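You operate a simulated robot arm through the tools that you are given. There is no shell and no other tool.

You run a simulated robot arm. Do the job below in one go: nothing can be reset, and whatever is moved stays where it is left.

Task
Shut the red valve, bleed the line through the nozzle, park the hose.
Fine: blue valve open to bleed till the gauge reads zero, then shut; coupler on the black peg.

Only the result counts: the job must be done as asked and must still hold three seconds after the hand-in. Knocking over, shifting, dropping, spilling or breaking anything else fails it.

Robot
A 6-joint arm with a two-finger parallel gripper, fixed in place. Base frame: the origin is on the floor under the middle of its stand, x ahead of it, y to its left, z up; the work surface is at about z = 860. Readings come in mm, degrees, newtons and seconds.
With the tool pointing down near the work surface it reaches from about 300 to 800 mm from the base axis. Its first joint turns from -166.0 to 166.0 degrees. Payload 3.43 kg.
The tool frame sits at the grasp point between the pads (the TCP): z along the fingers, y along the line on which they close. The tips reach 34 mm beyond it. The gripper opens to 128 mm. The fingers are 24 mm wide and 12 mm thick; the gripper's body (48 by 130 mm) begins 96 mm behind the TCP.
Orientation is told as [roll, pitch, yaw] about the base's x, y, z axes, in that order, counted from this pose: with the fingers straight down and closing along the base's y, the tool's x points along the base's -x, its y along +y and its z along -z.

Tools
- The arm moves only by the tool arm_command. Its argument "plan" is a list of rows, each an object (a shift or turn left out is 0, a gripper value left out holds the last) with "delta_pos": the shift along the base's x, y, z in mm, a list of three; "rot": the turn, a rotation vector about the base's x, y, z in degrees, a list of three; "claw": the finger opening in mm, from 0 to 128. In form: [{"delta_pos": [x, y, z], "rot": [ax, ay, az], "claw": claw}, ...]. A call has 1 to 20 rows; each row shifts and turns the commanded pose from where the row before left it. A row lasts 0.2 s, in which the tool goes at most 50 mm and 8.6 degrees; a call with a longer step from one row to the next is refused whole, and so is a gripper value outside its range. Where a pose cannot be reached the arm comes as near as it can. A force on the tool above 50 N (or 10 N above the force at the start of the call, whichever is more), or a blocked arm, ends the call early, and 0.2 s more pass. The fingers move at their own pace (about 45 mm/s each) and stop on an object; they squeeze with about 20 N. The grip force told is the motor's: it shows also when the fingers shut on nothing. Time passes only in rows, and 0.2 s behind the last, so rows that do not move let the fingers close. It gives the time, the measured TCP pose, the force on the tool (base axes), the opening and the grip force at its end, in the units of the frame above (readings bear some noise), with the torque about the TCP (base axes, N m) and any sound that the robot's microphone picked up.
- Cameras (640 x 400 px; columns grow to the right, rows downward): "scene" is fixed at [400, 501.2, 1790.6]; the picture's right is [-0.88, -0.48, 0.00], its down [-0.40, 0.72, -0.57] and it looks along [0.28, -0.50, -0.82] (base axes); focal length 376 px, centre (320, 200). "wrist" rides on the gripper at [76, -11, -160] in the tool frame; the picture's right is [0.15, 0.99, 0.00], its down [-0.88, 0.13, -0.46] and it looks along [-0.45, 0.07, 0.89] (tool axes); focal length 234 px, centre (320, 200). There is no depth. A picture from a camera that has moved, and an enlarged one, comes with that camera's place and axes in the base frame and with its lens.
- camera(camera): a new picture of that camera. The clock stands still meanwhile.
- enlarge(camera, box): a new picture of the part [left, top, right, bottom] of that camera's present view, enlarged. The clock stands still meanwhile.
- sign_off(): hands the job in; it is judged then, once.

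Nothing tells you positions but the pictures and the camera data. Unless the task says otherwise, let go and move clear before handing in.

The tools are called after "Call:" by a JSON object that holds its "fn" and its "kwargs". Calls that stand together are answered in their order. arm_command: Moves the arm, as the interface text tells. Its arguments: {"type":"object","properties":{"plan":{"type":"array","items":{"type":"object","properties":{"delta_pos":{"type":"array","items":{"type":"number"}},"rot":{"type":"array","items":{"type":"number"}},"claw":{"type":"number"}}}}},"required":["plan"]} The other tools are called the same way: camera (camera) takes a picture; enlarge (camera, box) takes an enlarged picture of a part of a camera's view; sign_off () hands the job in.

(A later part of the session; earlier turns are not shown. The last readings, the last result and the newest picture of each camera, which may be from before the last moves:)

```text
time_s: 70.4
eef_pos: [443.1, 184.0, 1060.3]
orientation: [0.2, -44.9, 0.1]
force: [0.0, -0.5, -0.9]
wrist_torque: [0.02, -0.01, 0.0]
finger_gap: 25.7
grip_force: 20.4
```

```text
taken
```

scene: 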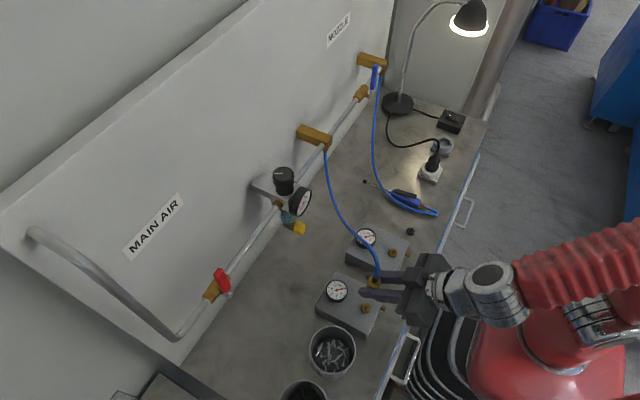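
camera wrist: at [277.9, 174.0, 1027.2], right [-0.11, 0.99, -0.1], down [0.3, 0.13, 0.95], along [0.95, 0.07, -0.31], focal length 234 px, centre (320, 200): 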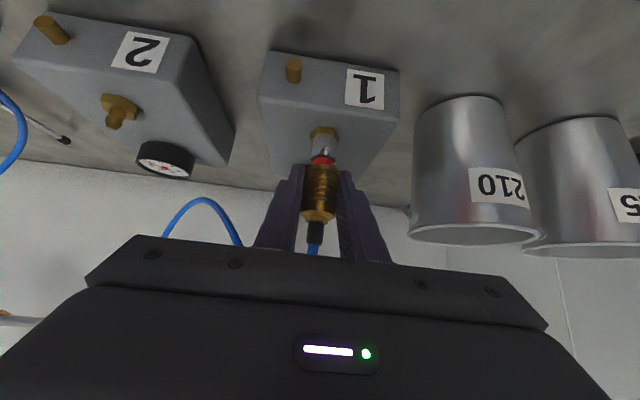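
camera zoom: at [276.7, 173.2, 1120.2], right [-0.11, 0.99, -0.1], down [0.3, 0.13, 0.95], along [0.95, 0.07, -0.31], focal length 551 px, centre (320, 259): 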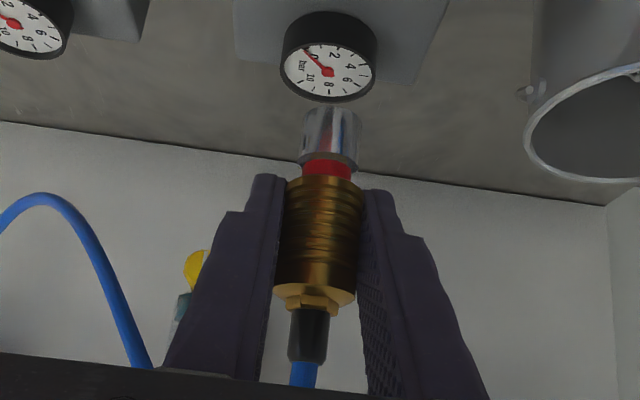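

The coupler is held upright and clear. I'll carry it over towards the black peg, turning the tool gradually about the vertical so the wrist stays away from its joint limit.

Call:
{"fn": "arm_command", "kwargs": {"plan": [{"delta_pos": [-1, -25, 0], "rot": [0, 0, -4]}, {"delta_pos": [-1, -28, 0], "rot": [0, 0, -4]}, {"delta_pos": [-1, -28, 0], "rot": [0, 0, -4]}, {"delta_pos": [-1, -28, 0], "rot": [0, 0, -4]}, {"delta_pos": [-1, -28, 0], "rot": [0, 0, -4]}, {"delta_pos": [0, 0, 0]}]}}

Call:
{"fn": "camera", "kwargs": {"camera": "wrist"}}

Call:
{"fn": "camera", "kwargs": {"camera": "scene"}}

```text
time_s: 71.8
eef_pos: [438.2, 46.7, 1061.8]
orientation: [0.0, -45.0, -20.0]
force: [-1.4, -0.4, -1.1]
wrist_torque: [0.02, 0.0, 0.02]
finger_gap: 25.8
grip_force: 20.2
```

```text
taken
camera wrist: at [277.9, 93.2, 1121.8], right [0.24, 0.97, -0.1], down [0.33, 0.02, 0.95], along [0.91, -0.26, -0.31], focal length 234 px, centre (320, 200)
```

wrist: 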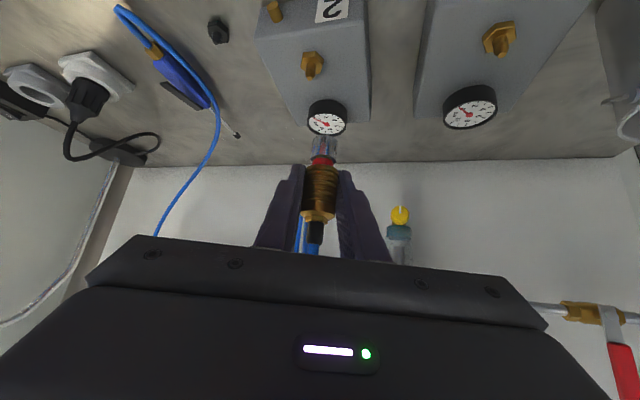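

```text
taken
```

scene: 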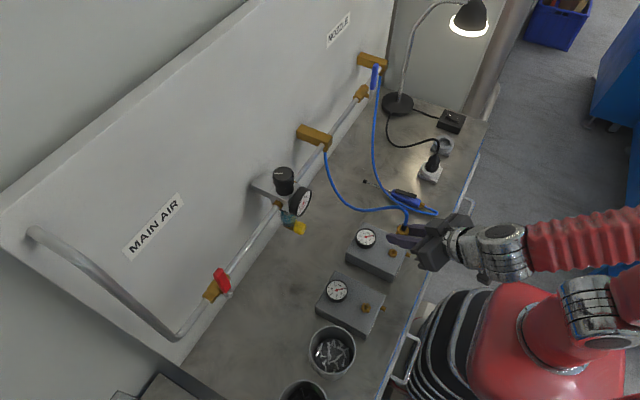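

No joint trouble. I'll go the remaining distance to above the peg.

Call:
{"fn": "arm_command", "kwargs": {"plan": [{"delta_pos": [-1, -28, 0], "rot": [0, 0, -4]}, {"delta_pos": [-1, -28, 0], "rot": [0, 0, -4]}, {"delta_pos": [-1, -28, 0], "rot": [0, 0, -4]}, {"delta_pos": [-1, -28, 0], "rot": [0, 0, -4]}, {"delta_pos": [-1, -28, 0], "rot": [0, 0, -4]}, {"delta_pos": [0, 0, 0]}]}}

Call:
{"fn": "camera", "kwargs": {"camera": "wrist"}}

Call:
{"fn": "camera", "kwargs": {"camera": "scene"}}

Call:
{"fn": "enlarge", "kwargs": {"camera": "scene", "box": [380, 170, 470, 250]}}

```text
time_s: 73.2
eef_pos: [431.5, -93.0, 1060.1]
orientation: [0.2, -44.9, -40.0]
force: [0.0, -0.4, -0.6]
wrist_torque: [0.01, 0.03, 0.03]
finger_gap: 25.9
grip_force: 19.8
```

```text
taken
camera wrist: at [296.2, 6.2, 1121.2], right [0.56, 0.83, -0.1], down [0.31, -0.09, 0.95], along [0.77, -0.56, -0.31], focal length 234 px, centre (320, 200)
```

wrist: 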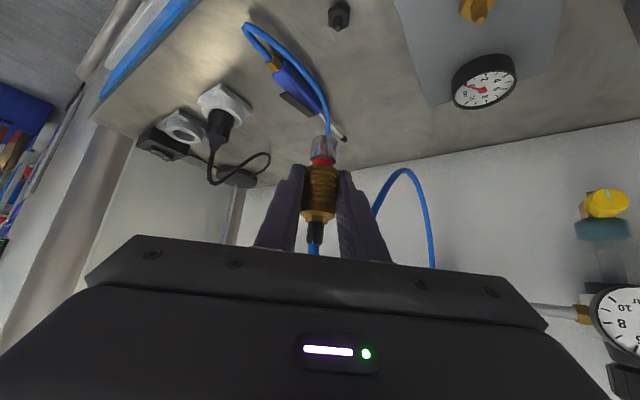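

```text
taken
```

scene: 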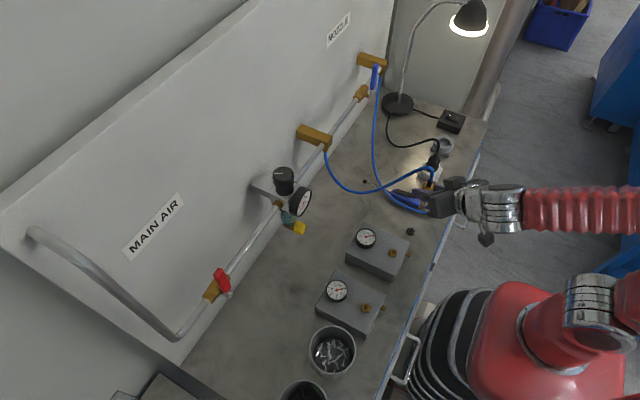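

```text
5.00 times, centred on (425, 210) of scene
camera zoom: at [400.0, 501.2, 1790.6], right [-0.88, -0.48, 0.0], down [-0.4, 0.72, -0.57], along [0.28, -0.5, -0.82], focal length 1879 px, centre (-205, 150)
```

zoom: 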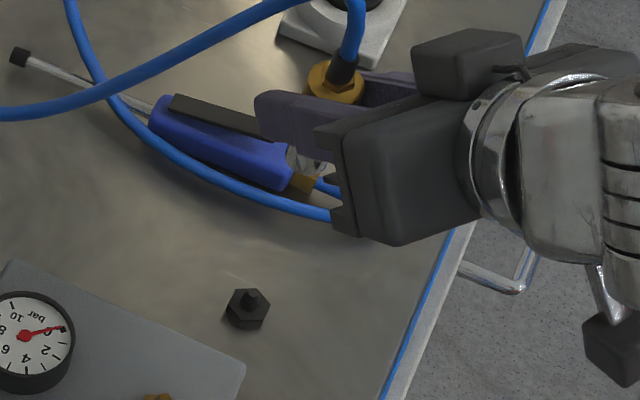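

The peg is almost directly below. I'll measure the peg and the coupler end precisely.

Call:
{"fn": "enlarge", "kwargs": {"camera": "wrist", "box": [290, 0, 390, 60]}}

Call:
{"fn": "enlarge", "kwargs": {"camera": "wrist", "box": [270, 120, 370, 260]}}

Call:
{"fn": "enlarge", "kwargs": {"camera": "scene", "box": [400, 220, 424, 240]}}

Call:
{"fn": "enlarge", "kwargs": {"camera": "scene", "box": [410, 165, 450, 215]}}

```text
6.40 times, centred on (340, 30) of wrist
camera zoom: at [296.2, 6.2, 1121.2], right [0.56, 0.83, -0.1], down [0.31, -0.09, 0.95], along [0.77, -0.56, -0.31], focal length 1499 px, centre (192, 1288)
```

zoom: 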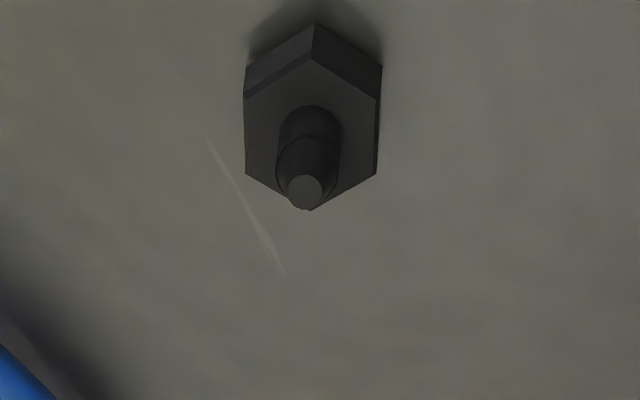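

```text
2.86 times, centred on (320, 190) of wrist
camera zoom: at [296.2, 6.2, 1121.2], right [0.56, 0.83, -0.1], down [0.31, -0.09, 0.95], along [0.77, -0.56, -0.31], focal length 669 px, centre (320, 229)
```

zoom: 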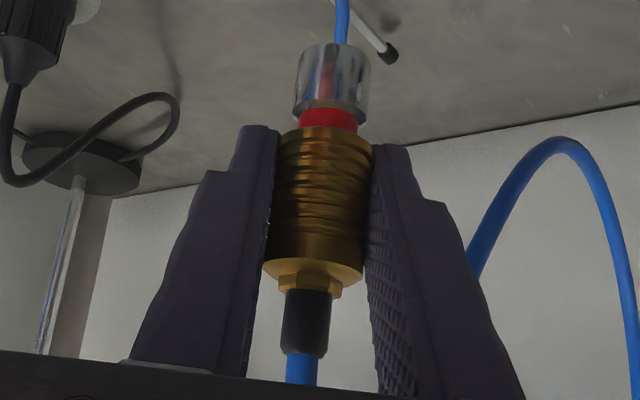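

```text
16.00 times, centred on (412, 230) of scene
camera zoom: at [400.0, 501.2, 1790.6], right [-0.88, -0.48, 0.0], down [-0.4, 0.72, -0.57], along [0.28, -0.5, -0.82], focal length 6014 px, centre (-1152, -280)
```

zoom: 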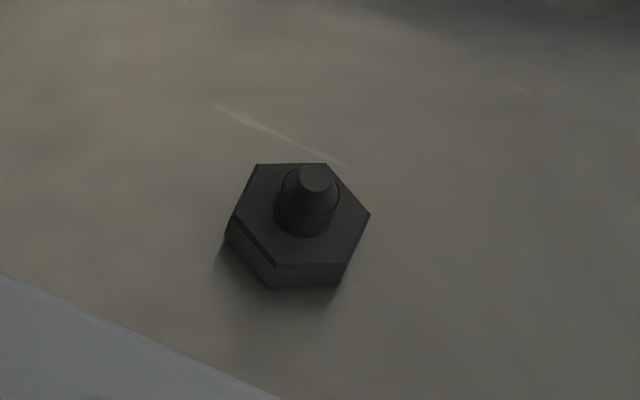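

```text
8.00 times, centred on (430, 190) of scene
camera zoom: at [400.0, 501.2, 1790.6], right [-0.88, -0.48, 0.0], down [-0.4, 0.72, -0.57], along [0.28, -0.5, -0.82], focal length 3007 px, centre (-560, 280)
```

zoom: 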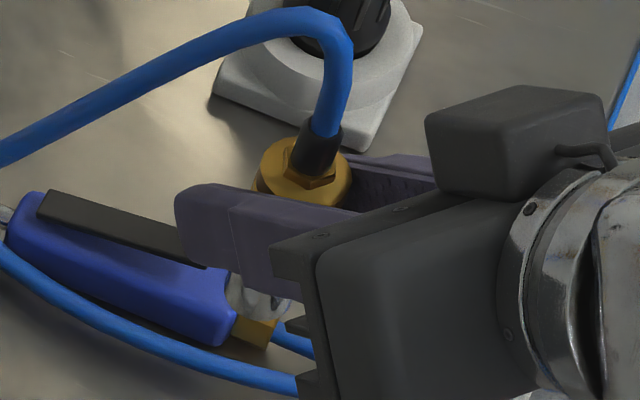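

Coupler and peg line up to within about 2 mm in both views. I'll lower to roughly 20 mm above the peg tip and re-measure.

Call:
{"fn": "arm_command", "kwargs": {"plan": [{"delta_pos": [-0.3, 0.6, -25]}, {"delta_pos": [-0.2, 0.6, -25]}, {"delta_pos": [0, 0, -25]}, {"delta_pos": [0, 0, -20]}, {"delta_pos": [0, 0, -20]}, {"delta_pos": [0, 0, 0]}]}}

Call:
{"fn": "camera", "kwargs": {"camera": "wrist"}}

Call:
{"fn": "enlarge", "kwargs": {"camera": "wrist", "box": [270, 60, 390, 180]}}

Call:
{"fn": "enlarge", "kwargs": {"camera": "scene", "box": [390, 195, 440, 245]}}

```text
time_s: 74.6
eef_pos: [441.1, -88.9, 950.1]
orientation: [0.1, -44.8, -40.0]
force: [-0.1, 0.7, -0.8]
wrist_torque: [0.02, -0.01, -0.02]
finger_gap: 25.9
grip_force: 19.9
out of reach, approached as far as the arm can: row 4, 5
```

```text
taken
camera wrist: at [306.5, 8.3, 1010.4], right [0.56, 0.83, -0.1], down [0.31, -0.09, 0.94], along [0.77, -0.56, -0.31], focal length 234 px, centre (320, 200)
```

wrist: 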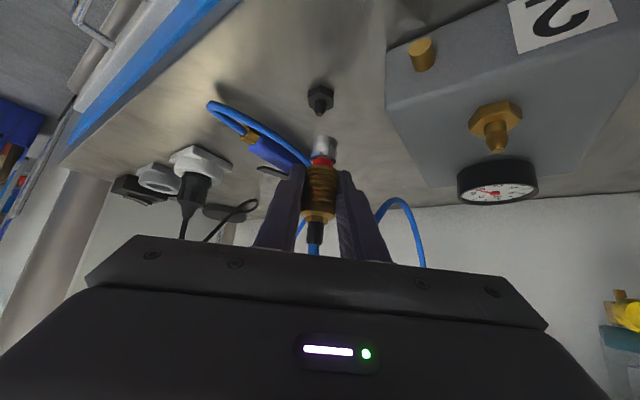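

```text
3.33 times, centred on (330, 120) of wrist
camera zoom: at [306.5, 8.3, 1010.4], right [0.56, 0.83, -0.1], down [0.31, -0.09, 0.94], along [0.77, -0.56, -0.31], focal length 781 px, centre (287, 467)
```

zoom: 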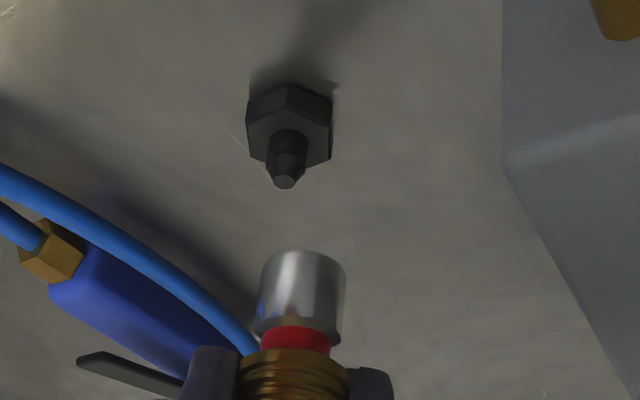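

```text
8.00 times, centred on (415, 220) of scene
camera zoom: at [400.0, 501.2, 1790.6], right [-0.88, -0.48, 0.0], down [-0.4, 0.72, -0.57], along [0.28, -0.5, -0.82], focal length 3007 px, centre (-440, 40)
```

zoom: 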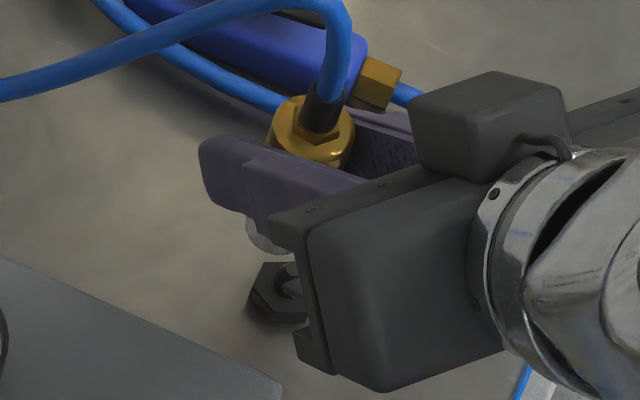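

At this tilt and heading the arm is too folded to go lower, and it drifted to x = 441, still 20–30 mm above the peg with nothing touched. I'll lift and turn the tool further about the vertical (heading towards −y), which moves the wrist outward.

Call:
{"fn": "arm_command", "kwargs": {"plan": [{"delta_pos": [-2, -1, 15]}, {"delta_pos": [-2, -1, 15]}, {"delta_pos": [-2, -1, 15], "rot": [0, 0, -5]}, {"delta_pos": [-2, 0, 10], "rot": [0, 0, -5]}, {"delta_pos": [-1, 0, 0], "rot": [0, 0, -5]}, {"delta_pos": [0, 0, 0], "rot": [0, 0, -5]}, {"delta_pos": [0, 0, 0], "rot": [0, 0, -5]}, {"delta_pos": [0, 0, 0], "rot": [0, 0, -5]}, {"delta_pos": [0, 0, 0], "rot": [0, 0, -5]}, {"delta_pos": [0, 0, 0]}]}}

Call:
{"fn": "camera", "kwargs": {"camera": "wrist"}}

Call:
{"fn": "camera", "kwargs": {"camera": "scene"}}

```text
time_s: 76.8
eef_pos: [435.1, -91.9, 1004.2]
orientation: [0.2, -45.0, -75.0]
force: [0.7, -0.1, -0.3]
wrist_torque: [-0.03, -0.03, -0.01]
finger_gap: 25.9
grip_force: 20.0
```

```text
taken
camera wrist: at [380.4, 65.3, 1064.7], right [0.93, 0.36, -0.1], down [0.2, -0.26, 0.95], along [0.31, -0.9, -0.31], focal length 234 px, centre (320, 200)
```

wrist: 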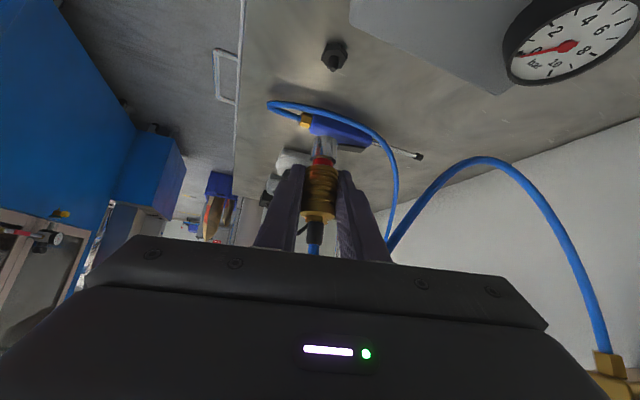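

```text
taken
```

scene: 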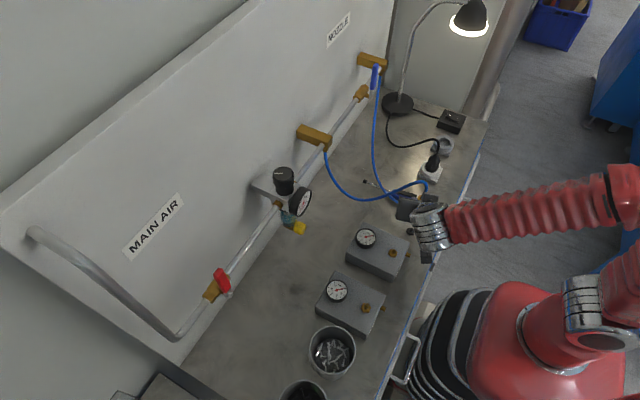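

The pose is reached now. I'll re-measure the alignment from this heading.

Call:
{"fn": "enlarge", "kwargs": {"camera": "wrist", "box": [270, 20, 390, 180]}}

Call:
{"fn": "enlarge", "kwargs": {"camera": "scene", "box": [390, 170, 440, 250]}}

```text
2.50 times, centred on (330, 100) of wrist
camera zoom: at [380.4, 65.3, 1064.7], right [0.93, 0.36, -0.1], down [0.2, -0.26, 0.95], along [0.31, -0.9, -0.31], focal length 585 px, centre (295, 450)
```

zoom: 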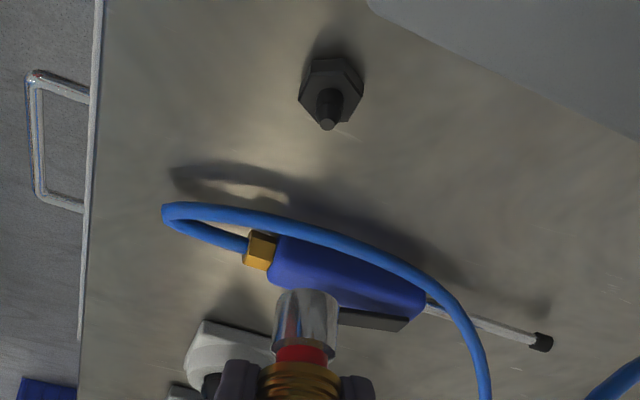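

```text
5.00 times, centred on (415, 210) of scene
camera zoom: at [400.0, 501.2, 1790.6], right [-0.88, -0.48, 0.0], down [-0.4, 0.72, -0.57], along [0.28, -0.5, -0.82], focal length 1879 px, centre (-155, 150)
```

zoom: 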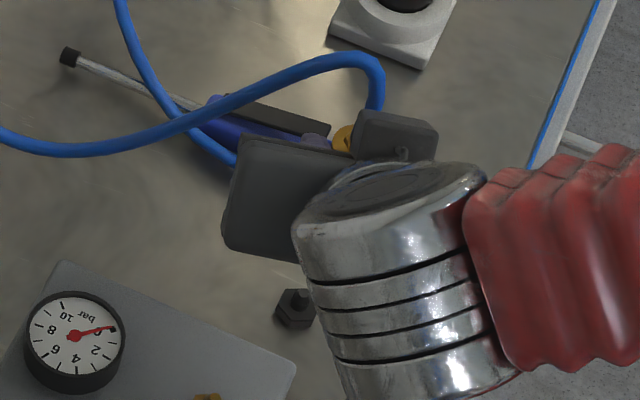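

The scene view is mostly blocked here, so I'll use the now-bare nipple on block 1 as a reference and zoom in tightly on the peg in the wrist view.

Call:
{"fn": "enlarge", "kwargs": {"camera": "scene", "box": [354, 294, 384, 318]}}

Call:
{"fn": "enlarge", "kwargs": {"camera": "scene", "box": [380, 240, 410, 264]}}

Call:
{"fn": "enlarge", "kwargs": {"camera": "wrist", "box": [310, 35, 360, 75]}}

Call:
{"fn": "enlarge", "kwargs": {"camera": "wrist", "box": [295, 125, 345, 175]}}

```text
16.00 times, centred on (369, 306) of scene
camera zoom: at [400.0, 501.2, 1790.6], right [-0.88, -0.48, 0.0], down [-0.4, 0.72, -0.57], along [0.28, -0.5, -0.82], focal length 6014 px, centre (-464, -1496)
```

zoom: 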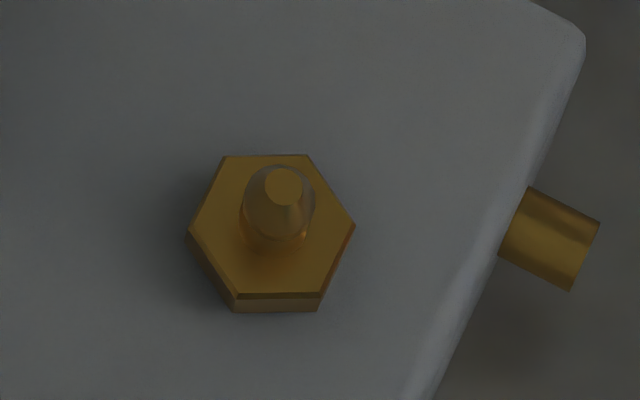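

```text
16.00 times, centred on (395, 252) of scene
camera zoom: at [400.0, 501.2, 1790.6], right [-0.88, -0.48, 0.0], down [-0.4, 0.72, -0.57], along [0.28, -0.5, -0.82], focal length 6014 px, centre (-880, -632)
```

zoom: 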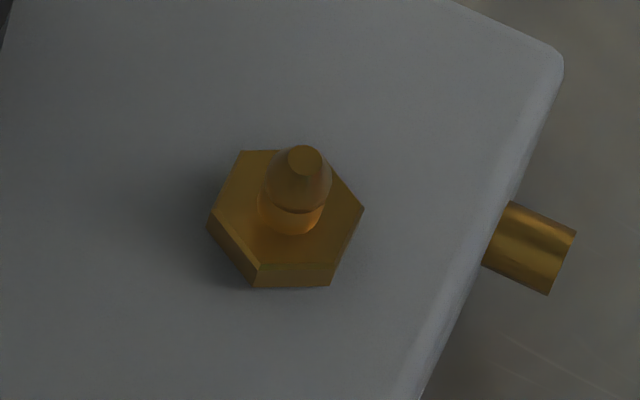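

```text
10.00 times, centred on (335, 55) of wrist
camera zoom: at [380.4, 65.3, 1064.7], right [0.93, 0.36, -0.1], down [0.2, -0.26, 0.95], along [0.31, -0.9, -0.31], focal length 2342 px, centre (170, 1650)
```

zoom: 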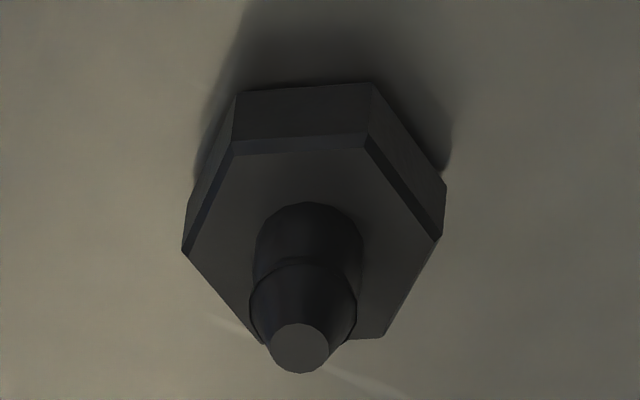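

```text
8.00 times, centred on (320, 150) of wrist
camera zoom: at [380.4, 65.3, 1064.7], right [0.93, 0.36, -0.1], down [0.2, -0.26, 0.95], along [0.31, -0.9, -0.31], focal length 1873 px, centre (320, 600)
```

zoom: 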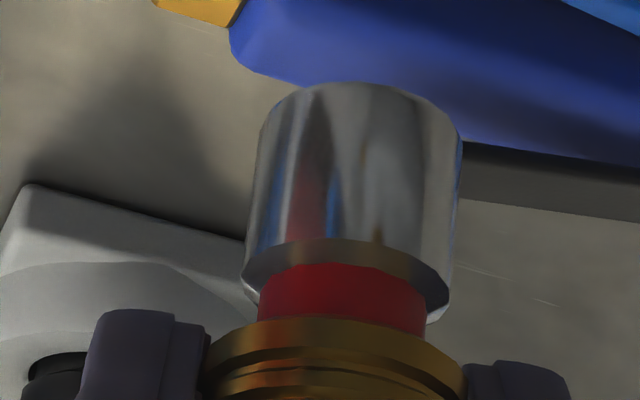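

Call:
{"fn": "enlarge", "kwargs": {"camera": "wrist", "box": [285, 155, 355, 225]}}

Call:
{"fn": "enlarge", "kwargs": {"camera": "wrist", "box": [240, 130, 400, 260]}}

```text
5.71 times, centred on (320, 190) of wrist
camera zoom: at [380.4, 65.3, 1064.7], right [0.93, 0.36, -0.1], down [0.2, -0.26, 0.95], along [0.31, -0.9, -0.31], focal length 1338 px, centre (320, 257)
```

zoom: 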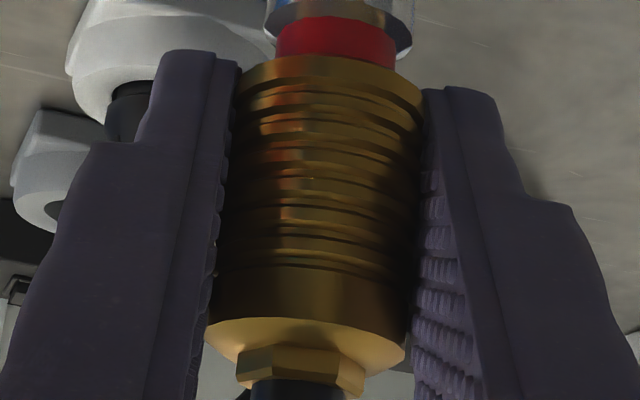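

```text
3.08 times, centred on (320, 195) of wrist
camera zoom: at [380.4, 65.3, 1064.7], right [0.93, 0.36, -0.1], down [0.2, -0.26, 0.95], along [0.31, -0.9, -0.31], focal length 720 px, centre (320, 215)
```

zoom: 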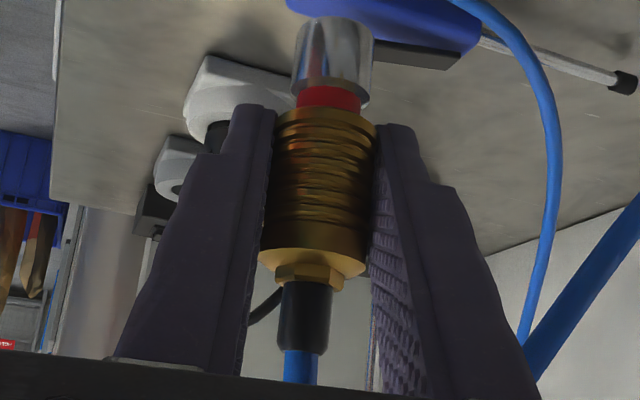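

Peg top is about z 881 and the coupler looks centred on it within 2–3 mm. I'll lower to just above the tip for a direct comparison.

Call:
{"fn": "arm_command", "kwargs": {"plan": [{"delta_pos": [0.2, 0.5, -20]}, {"delta_pos": [0.2, 0.5, -20]}, {"delta_pos": [0, 0, -15]}, {"delta_pos": [0, 0, -10]}, {"delta_pos": [0, 0, 0]}]}}

Call:
{"fn": "camera", "kwargs": {"camera": "wrist"}}

Call:
{"fn": "enlarge", "kwargs": {"camera": "wrist", "box": [285, 90, 365, 170]}}

Call:
{"fn": "enlarge", "kwargs": {"camera": "scene", "box": [390, 180, 440, 250]}}

```text
time_s: 78.0
eef_pos: [436.0, -91.5, 939.7]
orientation: [0.2, -45.0, -74.9]
force: [0.4, 0.1, -0.5]
wrist_torque: [0.01, 0.02, -0.02]
finger_gap: 25.5
grip_force: 19.7
```

```text
taken
camera wrist: at [381.8, 66.6, 999.4], right [0.93, 0.36, -0.1], down [0.2, -0.26, 0.95], along [0.31, -0.9, -0.31], focal length 234 px, centre (320, 200)
```

wrist: 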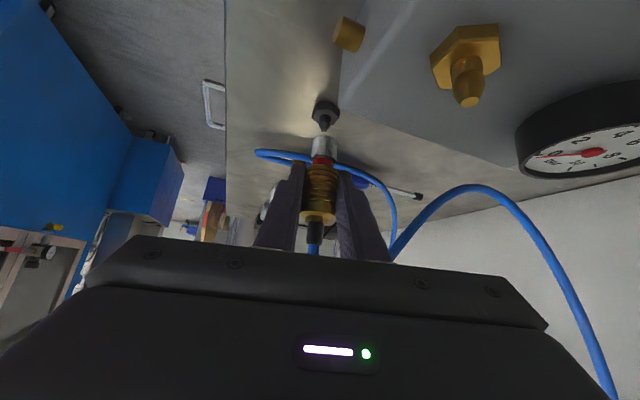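

```text
5.00 times, centred on (325, 130) of wrist
camera zoom: at [381.8, 66.6, 999.4], right [0.93, 0.36, -0.1], down [0.2, -0.26, 0.95], along [0.31, -0.9, -0.31], focal length 1171 px, centre (295, 550)
```

zoom: 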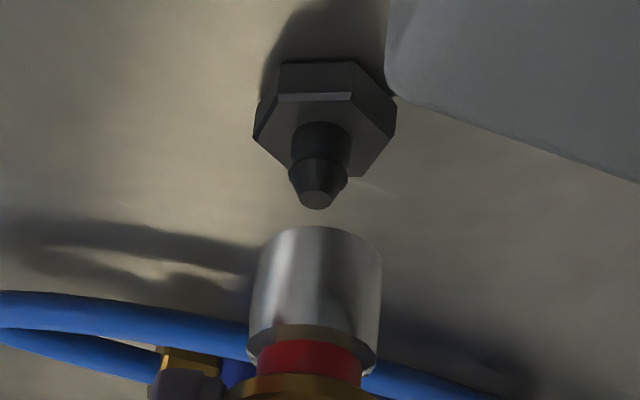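

```text
5.71 times, centred on (415, 215) of scene
camera zoom: at [400.0, 501.2, 1790.6], right [-0.88, -0.48, 0.0], down [-0.4, 0.72, -0.57], along [0.28, -0.5, -0.82], focal length 2148 px, centre (-223, 114)
```

zoom: 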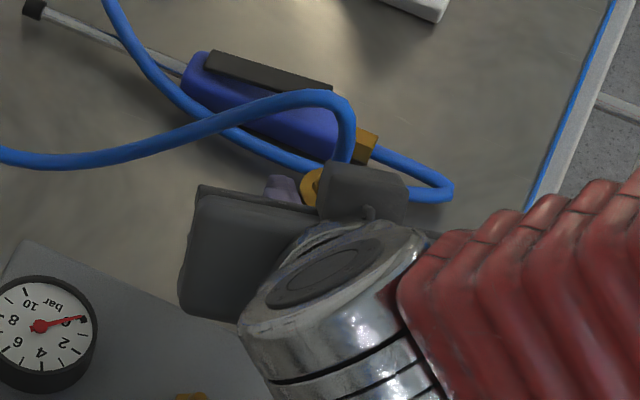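

The peg tip sits about 1.4 mm to the tool's side of the collar axis, and about 12 mm below it. I'll correct sideways and ease down, reading the forces.

Call:
{"fn": "arm_command", "kwargs": {"plan": [{"delta_pos": [-0.8, -0.2, -2]}, {"delta_pos": [-0.6, -0.2, -3]}, {"delta_pos": [0, 0, -3]}, {"delta_pos": [0, 0, 0]}]}}

Call:
{"fn": "enlarge", "kwargs": {"camera": "wrist", "box": [285, 90, 365, 170]}}

```text
time_s: 79.0
eef_pos: [434.3, -90.2, 931.5]
orientation: [0.1, -44.9, -74.9]
force: [-0.1, 1.3, -0.7]
wrist_torque: [0.01, 0.02, 0.04]
finger_gap: 26.0
grip_force: 19.5
```

```text
5.00 times, centred on (325, 130) of wrist
camera zoom: at [380.0, 66.5, 991.1], right [0.93, 0.36, -0.1], down [0.2, -0.26, 0.95], along [0.31, -0.9, -0.31], focal length 1171 px, centre (295, 550)
```

zoom: 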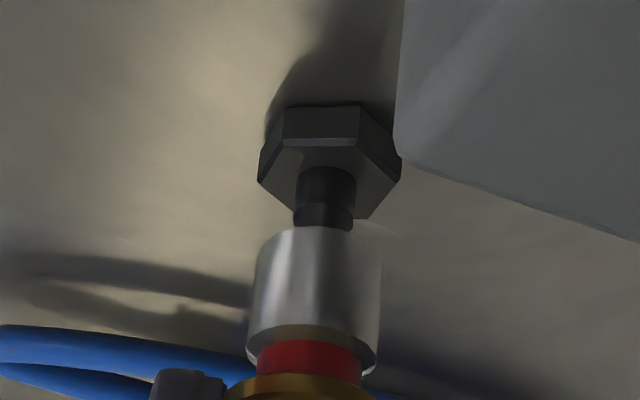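

Sideways alignment is now within a fraction of a millimetre. I'll lower in 2 mm steps and stop on any force.

Call:
{"fn": "arm_command", "kwargs": {"plan": [{"delta_pos": [0, 0, -2]}, {"delta_pos": [0, 0, -2]}, {"delta_pos": [0, 0, -2]}, {"delta_pos": [0, 0, 0]}]}}

Call:
{"fn": "enlarge", "kwargs": {"camera": "wrist", "box": [285, 90, 365, 170]}}

```text
time_s: 80.0
eef_pos: [434.8, -91.5, 924.7]
orientation: [0.2, -45.1, -75.0]
force: [-0.8, 2.4, 1.6]
wrist_torque: [0.11, 0.0, 0.03]
finger_gap: 25.7
grip_force: 20.2
```

```text
5.00 times, centred on (325, 130) of wrist
camera zoom: at [380.1, 66.7, 985.0], right [0.93, 0.36, -0.1], down [0.2, -0.26, 0.95], along [0.31, -0.9, -0.31], focal length 1171 px, centre (295, 550)
```

zoom: 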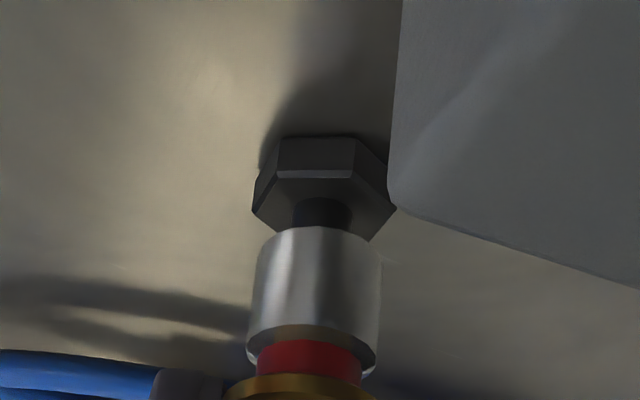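

A light contact force pushes the coupler towards −x/+y, matching what I see. I'll shift slightly that way and continue down.

Call:
{"fn": "arm_command", "kwargs": {"plan": [{"delta_pos": [-0.6, 0.8, 0]}, {"delta_pos": [0, 0, -2]}, {"delta_pos": [0, 0, -2]}, {"delta_pos": [0, 0, 0]}]}}

Call:
{"fn": "enlarge", "kwargs": {"camera": "wrist", "box": [285, 90, 365, 170]}}

```text
time_s: 81.0
eef_pos: [432.8, -89.9, 919.5]
orientation: [0.1, -45.0, -74.9]
force: [0.2, -0.3, -1.3]
wrist_torque: [-0.01, 0.02, 0.0]
finger_gap: 26.0
grip_force: 20.2
```

```text
5.00 times, centred on (325, 130) of wrist
camera zoom: at [378.3, 67.1, 980.0], right [0.93, 0.36, -0.1], down [0.2, -0.26, 0.95], along [0.31, -0.9, -0.31], focal length 1171 px, centre (295, 550)
```

zoom: 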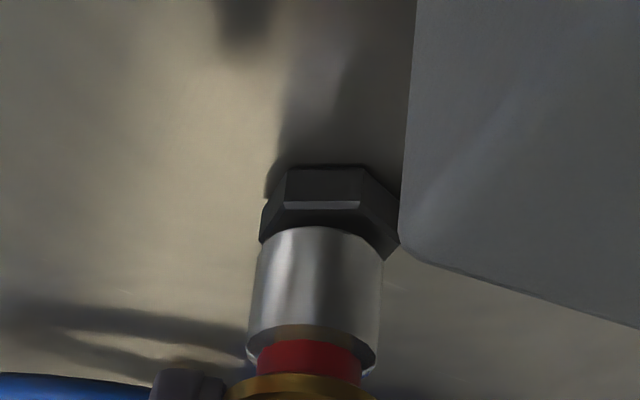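

Forces dropped to zero and the peg is inside the collar. I'll continue down until it seats on the hex.

Call:
{"fn": "arm_command", "kwargs": {"plan": [{"delta_pos": [0.3, 0, -2]}, {"delta_pos": [0, 0, -1.5]}, {"delta_pos": [0, 0, -1.5]}, {"delta_pos": [0, 0, 0]}]}}

Call:
{"fn": "enlarge", "kwargs": {"camera": "wrist", "box": [285, 90, 365, 170]}}

```text
time_s: 82.0
eef_pos: [433.2, -90.3, 915.6]
orientation: [0.1, -44.9, -75.0]
force: [-0.7, 3.7, 3.7]
wrist_torque: [0.2, 0.03, 0.02]
finger_gap: 26.3
grip_force: 20.0
```

```text
5.00 times, centred on (325, 130) of wrist
camera zoom: at [379.1, 66.9, 976.0], right [0.93, 0.36, -0.1], down [0.2, -0.26, 0.95], along [0.31, -0.9, -0.31], focal length 1171 px, centre (295, 550)
```

zoom: 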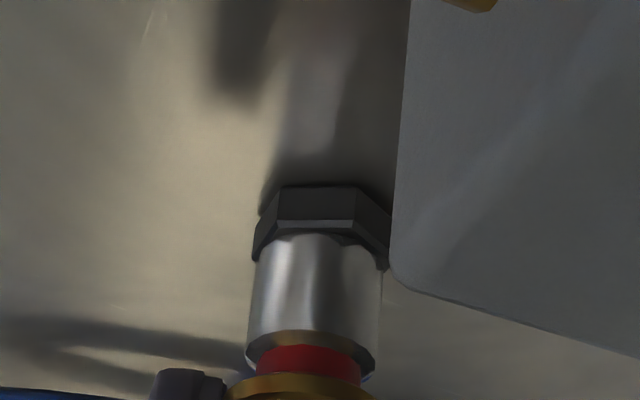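

The collar has reached the hex with about 4 N. I'll push a bit further so the sleeve slides forward over the red ring and locks.

Call:
{"fn": "arm_command", "kwargs": {"plan": [{"delta_pos": [0, 0.4, -1.5]}, {"delta_pos": [0, 0.3, -1.5]}, {"delta_pos": [0, 0, 0]}]}}

Call:
{"fn": "enlarge", "kwargs": {"camera": "wrist", "box": [275, 90, 365, 180]}}

```text
time_s: 82.8
eef_pos: [434.2, -89.5, 914.2]
orientation: [0.1, -45.0, -74.9]
force: [-1.7, -2.9, 5.3]
wrist_torque: [-0.13, 0.05, 0.07]
finger_gap: 25.7
grip_force: 19.6
```

```text
4.44 times, centred on (320, 135) of wrist
camera zoom: at [379.3, 67.3, 973.0], right [0.93, 0.36, -0.1], down [0.2, -0.26, 0.95], along [0.31, -0.9, -0.31], focal length 1041 px, centre (320, 489)
```

zoom: 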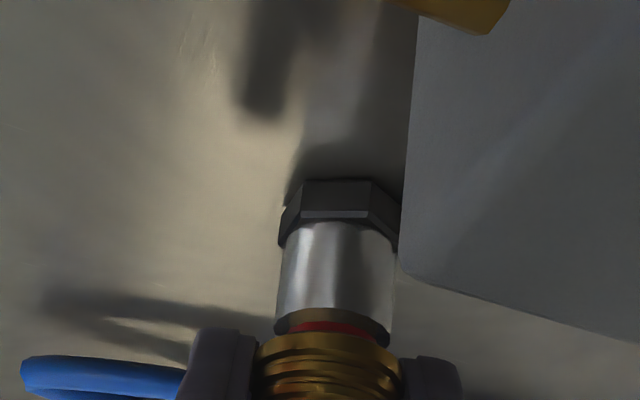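

The red ring is nearly covered. I'll push the last few millimetres.

Call:
{"fn": "arm_command", "kwargs": {"plan": [{"delta_pos": [0, 0, -1.5]}, {"delta_pos": [0, 0, -1.5]}, {"delta_pos": [0, 0, 0]}]}}

Call:
{"fn": "enlarge", "kwargs": {"camera": "wrist", "box": [275, 90, 365, 180]}}

```text
time_s: 83.6
eef_pos: [434.3, -89.2, 910.3]
orientation: [0.3, -45.1, -75.0]
force: [-0.8, -0.8, 13.9]
wrist_torque: [0.02, 0.15, 0.02]
finger_gap: 26.2
grip_force: 19.6
```

```text
4.44 times, centred on (320, 135) of wrist
camera zoom: at [379.4, 67.9, 970.7], right [0.93, 0.36, -0.1], down [0.2, -0.26, 0.95], along [0.31, -0.9, -0.31], focal length 1041 px, centre (320, 489)
```

zoom: 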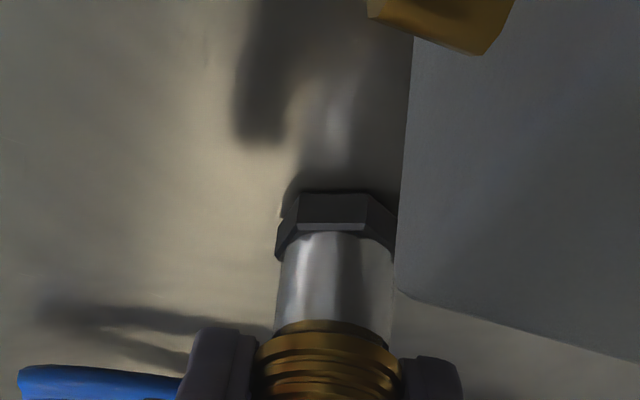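

The red ring is fully covered and there's a firm 14 N stop, so the coupler is seated and locked on the black peg. I'll give it a small extra press, relax, and open the gripper.

Call:
{"fn": "arm_command", "kwargs": {"plan": [{"delta_pos": [0, 0, -1]}, {"delta_pos": [0, 0, 0]}, {"delta_pos": [0, 0, 1.5]}, {"delta_pos": [0, 0, 0]}]}}

Call:
{"fn": "arm_command", "kwargs": {"plan": [{"delta_pos": [0, 0, 0], "claw": 34}, {"delta_pos": [0, 0, 0], "claw": 48}, {"delta_pos": [0, 0, 0], "claw": 48}, {"delta_pos": [0, 0, 0], "claw": 48}]}}

Call:
{"fn": "enlarge", "kwargs": {"camera": "wrist", "box": [240, 90, 400, 250]}}

Call:
{"fn": "camera", "kwargs": {"camera": "scene"}}

```text
time_s: 84.6
eef_pos: [434.6, -89.4, 910.9]
orientation: [0.1, -45.0, -75.0]
force: [2.5, 3.5, 6.5]
wrist_torque: [0.15, -0.02, 0.0]
finger_gap: 26.0
grip_force: 20.0
```

```text
time_s: 85.6
eef_pos: [433.7, -89.5, 909.6]
orientation: [0.2, -45.0, -75.0]
force: [-0.4, 0.6, -0.3]
wrist_torque: [0.01, 0.02, 0.0]
finger_gap: 47.8
grip_force: 0.1
```

```text
2.50 times, centred on (320, 170) of wrist
camera zoom: at [379.4, 67.6, 970.4], right [0.93, 0.36, -0.1], down [0.2, -0.26, 0.95], along [0.31, -0.9, -0.31], focal length 585 px, centre (320, 275)
```

zoom: 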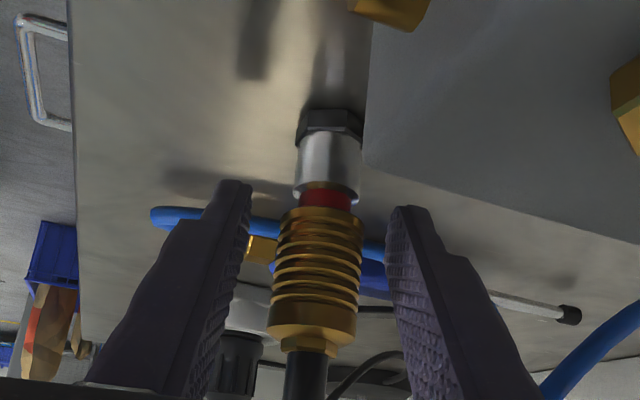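

```text
taken
```

scene: 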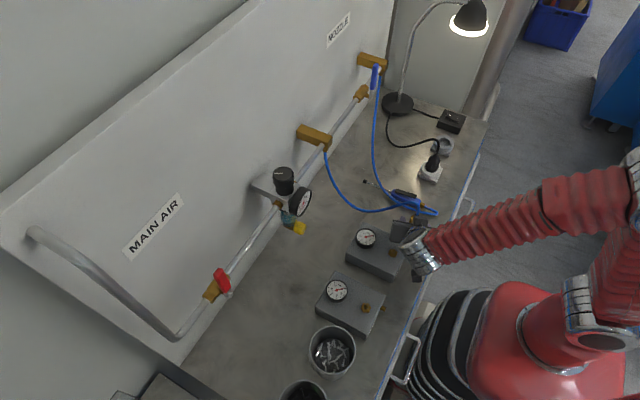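

After release the sleeve sprang back and shows red again, while the collar looks flush on the peg's hex. I'll zoom in to judge how well it's seated before deciding anything.

Call:
{"fn": "enlarge", "kwargs": {"camera": "wrist", "box": [290, 105, 350, 175]}}

Call:
{"fn": "enlarge", "kwargs": {"camera": "scene", "box": [385, 180, 445, 250]}}

```text
5.71 times, centred on (320, 140) of wrist
camera zoom: at [379.4, 67.6, 970.4], right [0.93, 0.36, -0.1], down [0.2, -0.26, 0.95], along [0.31, -0.9, -0.31], focal length 1338 px, centre (320, 543)
```

zoom: 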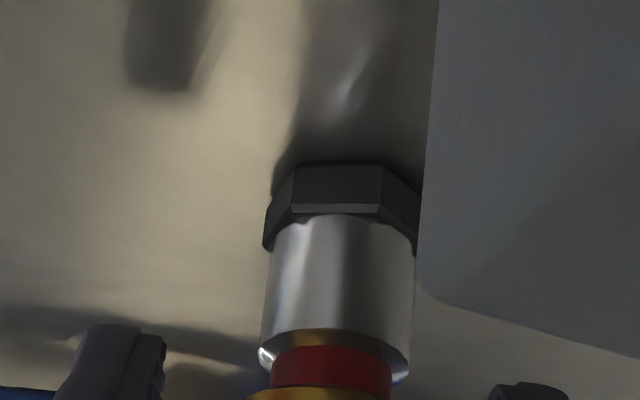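

```text
5.71 times, centred on (415, 215) of scene
camera zoom: at [400.0, 501.2, 1790.6], right [-0.88, -0.48, 0.0], down [-0.4, 0.72, -0.57], along [0.28, -0.5, -0.82], focal length 2148 px, centre (-223, 114)
```

zoom: 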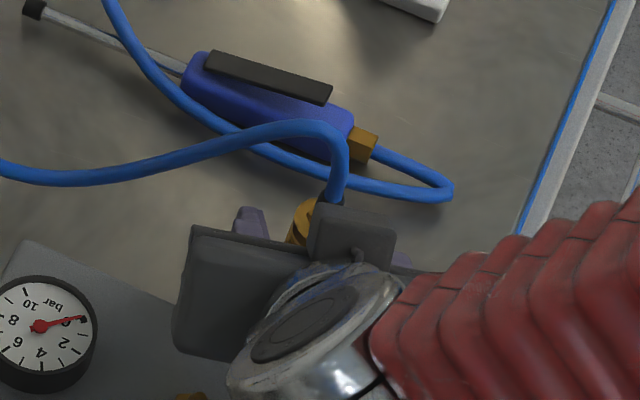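

The collar is flush on the black hex and stays put with the gripper open; the peg is shorter than the nipples, so it makes sense that the sleeve rests back. I'll back the fingers out along their own axis.

Call:
{"fn": "arm_command", "kwargs": {"plan": [{"delta_pos": [-1.8, 6.8, 7.1], "claw": 50}, {"delta_pos": [-2.7, 10.2, 10.6]}, {"delta_pos": [-3.7, 13.7, 14.1]}, {"delta_pos": [-3.7, 13.7, 14.1]}, {"delta_pos": [-3.7, 13.7, 14.1]}, {"delta_pos": [-3.7, 13.7, 14.1]}, {"delta_pos": [0, 0, 20]}, {"delta_pos": [0, 0, 20]}, {"delta_pos": [0, 0, 0]}]}}

Call:
{"fn": "camera", "kwargs": {"camera": "wrist"}}

Call:
{"fn": "camera", "kwargs": {"camera": "scene"}}

Call:
{"fn": "enlarge", "kwargs": {"camera": "scene", "box": [385, 180, 445, 250]}}

```text
time_s: 87.6
eef_pos: [414.4, -17.9, 1022.4]
orientation: [0.1, -44.9, -75.0]
force: [-0.8, -0.3, 0.3]
wrist_torque: [-0.01, -0.02, 0.02]
finger_gap: 50.1
grip_force: 0.0
```

```text
taken
camera wrist: at [358.7, 139.8, 1082.5], right [0.93, 0.36, -0.1], down [0.2, -0.26, 0.95], along [0.31, -0.9, -0.31], focal length 234 px, centre (320, 200)
```

wrist: 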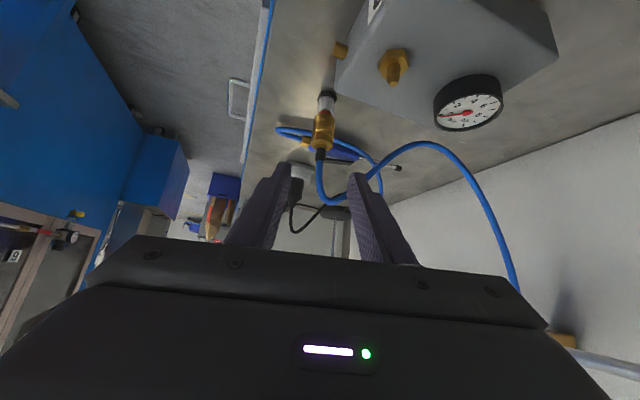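

```text
taken
```

scene: 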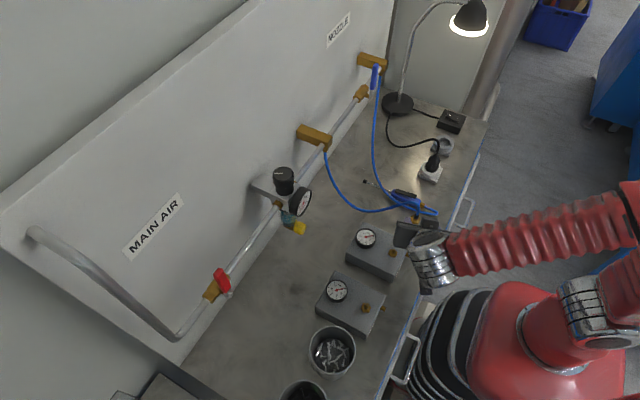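

```text
5.71 times, centred on (415, 215) of scene
camera zoom: at [400.0, 501.2, 1790.6], right [-0.88, -0.48, 0.0], down [-0.4, 0.72, -0.57], along [0.28, -0.5, -0.82], focal length 2148 px, centre (-223, 114)
```

zoom: 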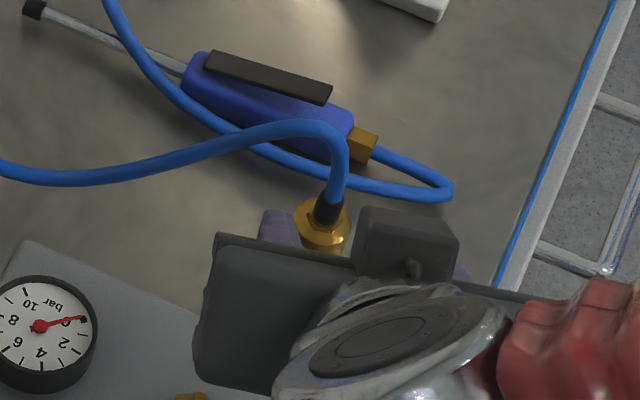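

Call:
{"fn": "enlarge", "kwargs": {"camera": "wrist", "box": [290, 75, 370, 215]}}

Call:
{"fn": "enlarge", "kwargs": {"camera": "wrist", "box": [305, 80, 345, 160]}}

```text
2.86 times, centred on (330, 145) of wrist
camera zoom: at [358.7, 139.8, 1082.5], right [0.93, 0.36, -0.1], down [0.2, -0.26, 0.95], along [0.31, -0.9, -0.31], focal length 669 px, centre (291, 357)
```

zoom: 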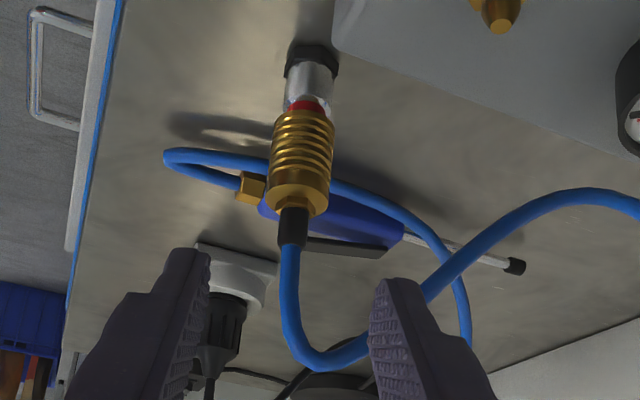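

```text
5.00 times, centred on (325, 120) of wrist
camera zoom: at [358.7, 139.8, 1082.5], right [0.93, 0.36, -0.1], down [0.2, -0.26, 0.95], along [0.31, -0.9, -0.31], focal length 1171 px, centre (295, 600)
```

zoom: 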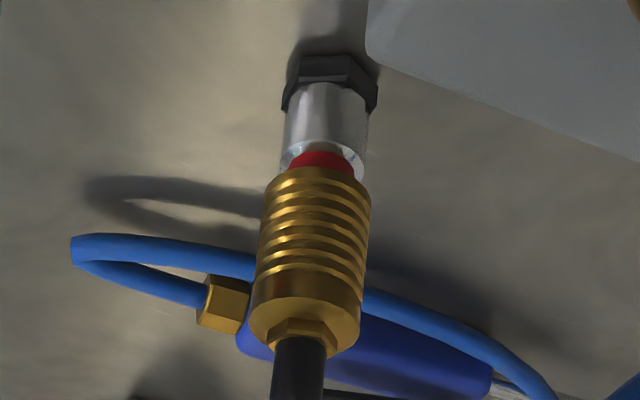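

The coupler stands upright on the black peg, collar flush on the hex, with the hose slack. I'll raise the arm clear, wait, and check that everything holds.

Call:
{"fn": "arm_command", "kwargs": {"plan": [{"delta_pos": [-3, 10, 30]}, {"delta_pos": [-3, 10, 30]}, {"delta_pos": [-3, 10, 30]}, {"delta_pos": [-3, 10, 30]}, {"delta_pos": [0, 15, 30]}, {"delta_pos": [0, 15, 30]}, {"delta_pos": [0, 0, 0]}, {"delta_pos": [0, 0, 0]}, {"delta_pos": [0, 0, 0]}, {"delta_pos": [0, 0, 0]}, {"delta_pos": [0, 0, 0]}, {"delta_pos": [0, 0, 0]}, {"delta_pos": [0, 0, 0]}, {"delta_pos": [0, 0, 0]}]}}

Call:
{"fn": "camera", "kwargs": {"camera": "scene"}}

Call:
{"fn": "camera", "kwargs": {"camera": "wrist"}}

Call:
{"fn": "enlarge", "kwargs": {"camera": "scene", "box": [385, 180, 445, 250]}}

```text
time_s: 90.6
eef_pos: [401.5, 53.8, 1205.6]
orientation: [0.1, -45.0, -75.0]
force: [0.2, 0.7, -0.2]
wrist_torque: [0.02, 0.01, 0.01]
finger_gap: 50.0
grip_force: 0.0
```

```text
taken
```

scene: 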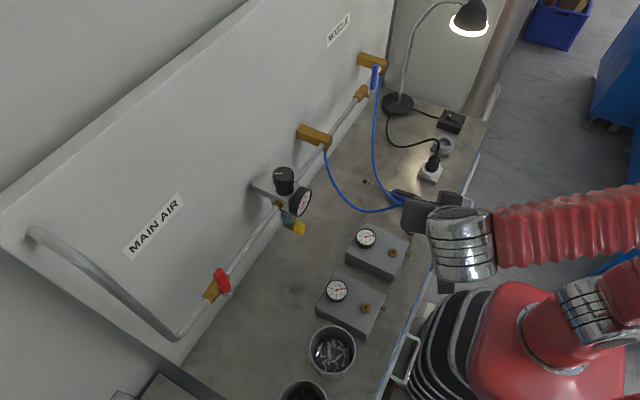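

```text
taken
camera wrist: at [347.1, 210.6, 1265.2], right [0.93, 0.36, -0.1], down [0.2, -0.26, 0.95], along [0.31, -0.9, -0.31], focal length 234 px, centre (320, 200)
```

wrist: 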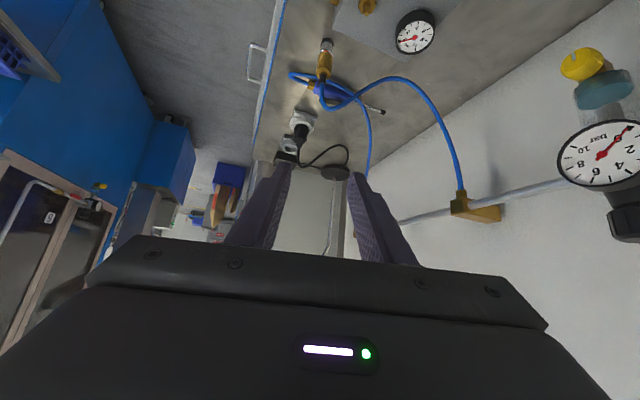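

```text
5.71 times, centred on (415, 215) of scene
camera zoom: at [400.0, 501.2, 1790.6], right [-0.88, -0.48, 0.0], down [-0.4, 0.72, -0.57], along [0.28, -0.5, -0.82], focal length 2148 px, centre (-223, 114)
```

zoom: 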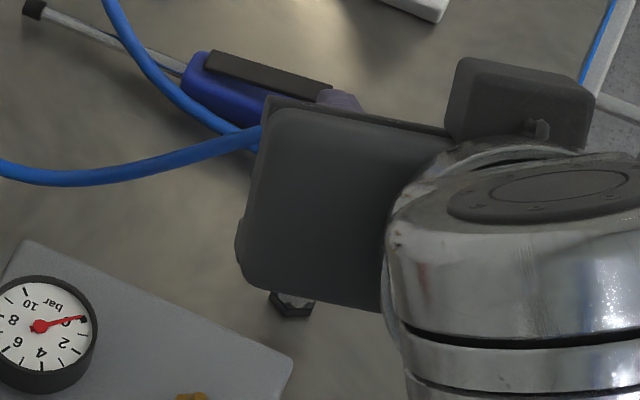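

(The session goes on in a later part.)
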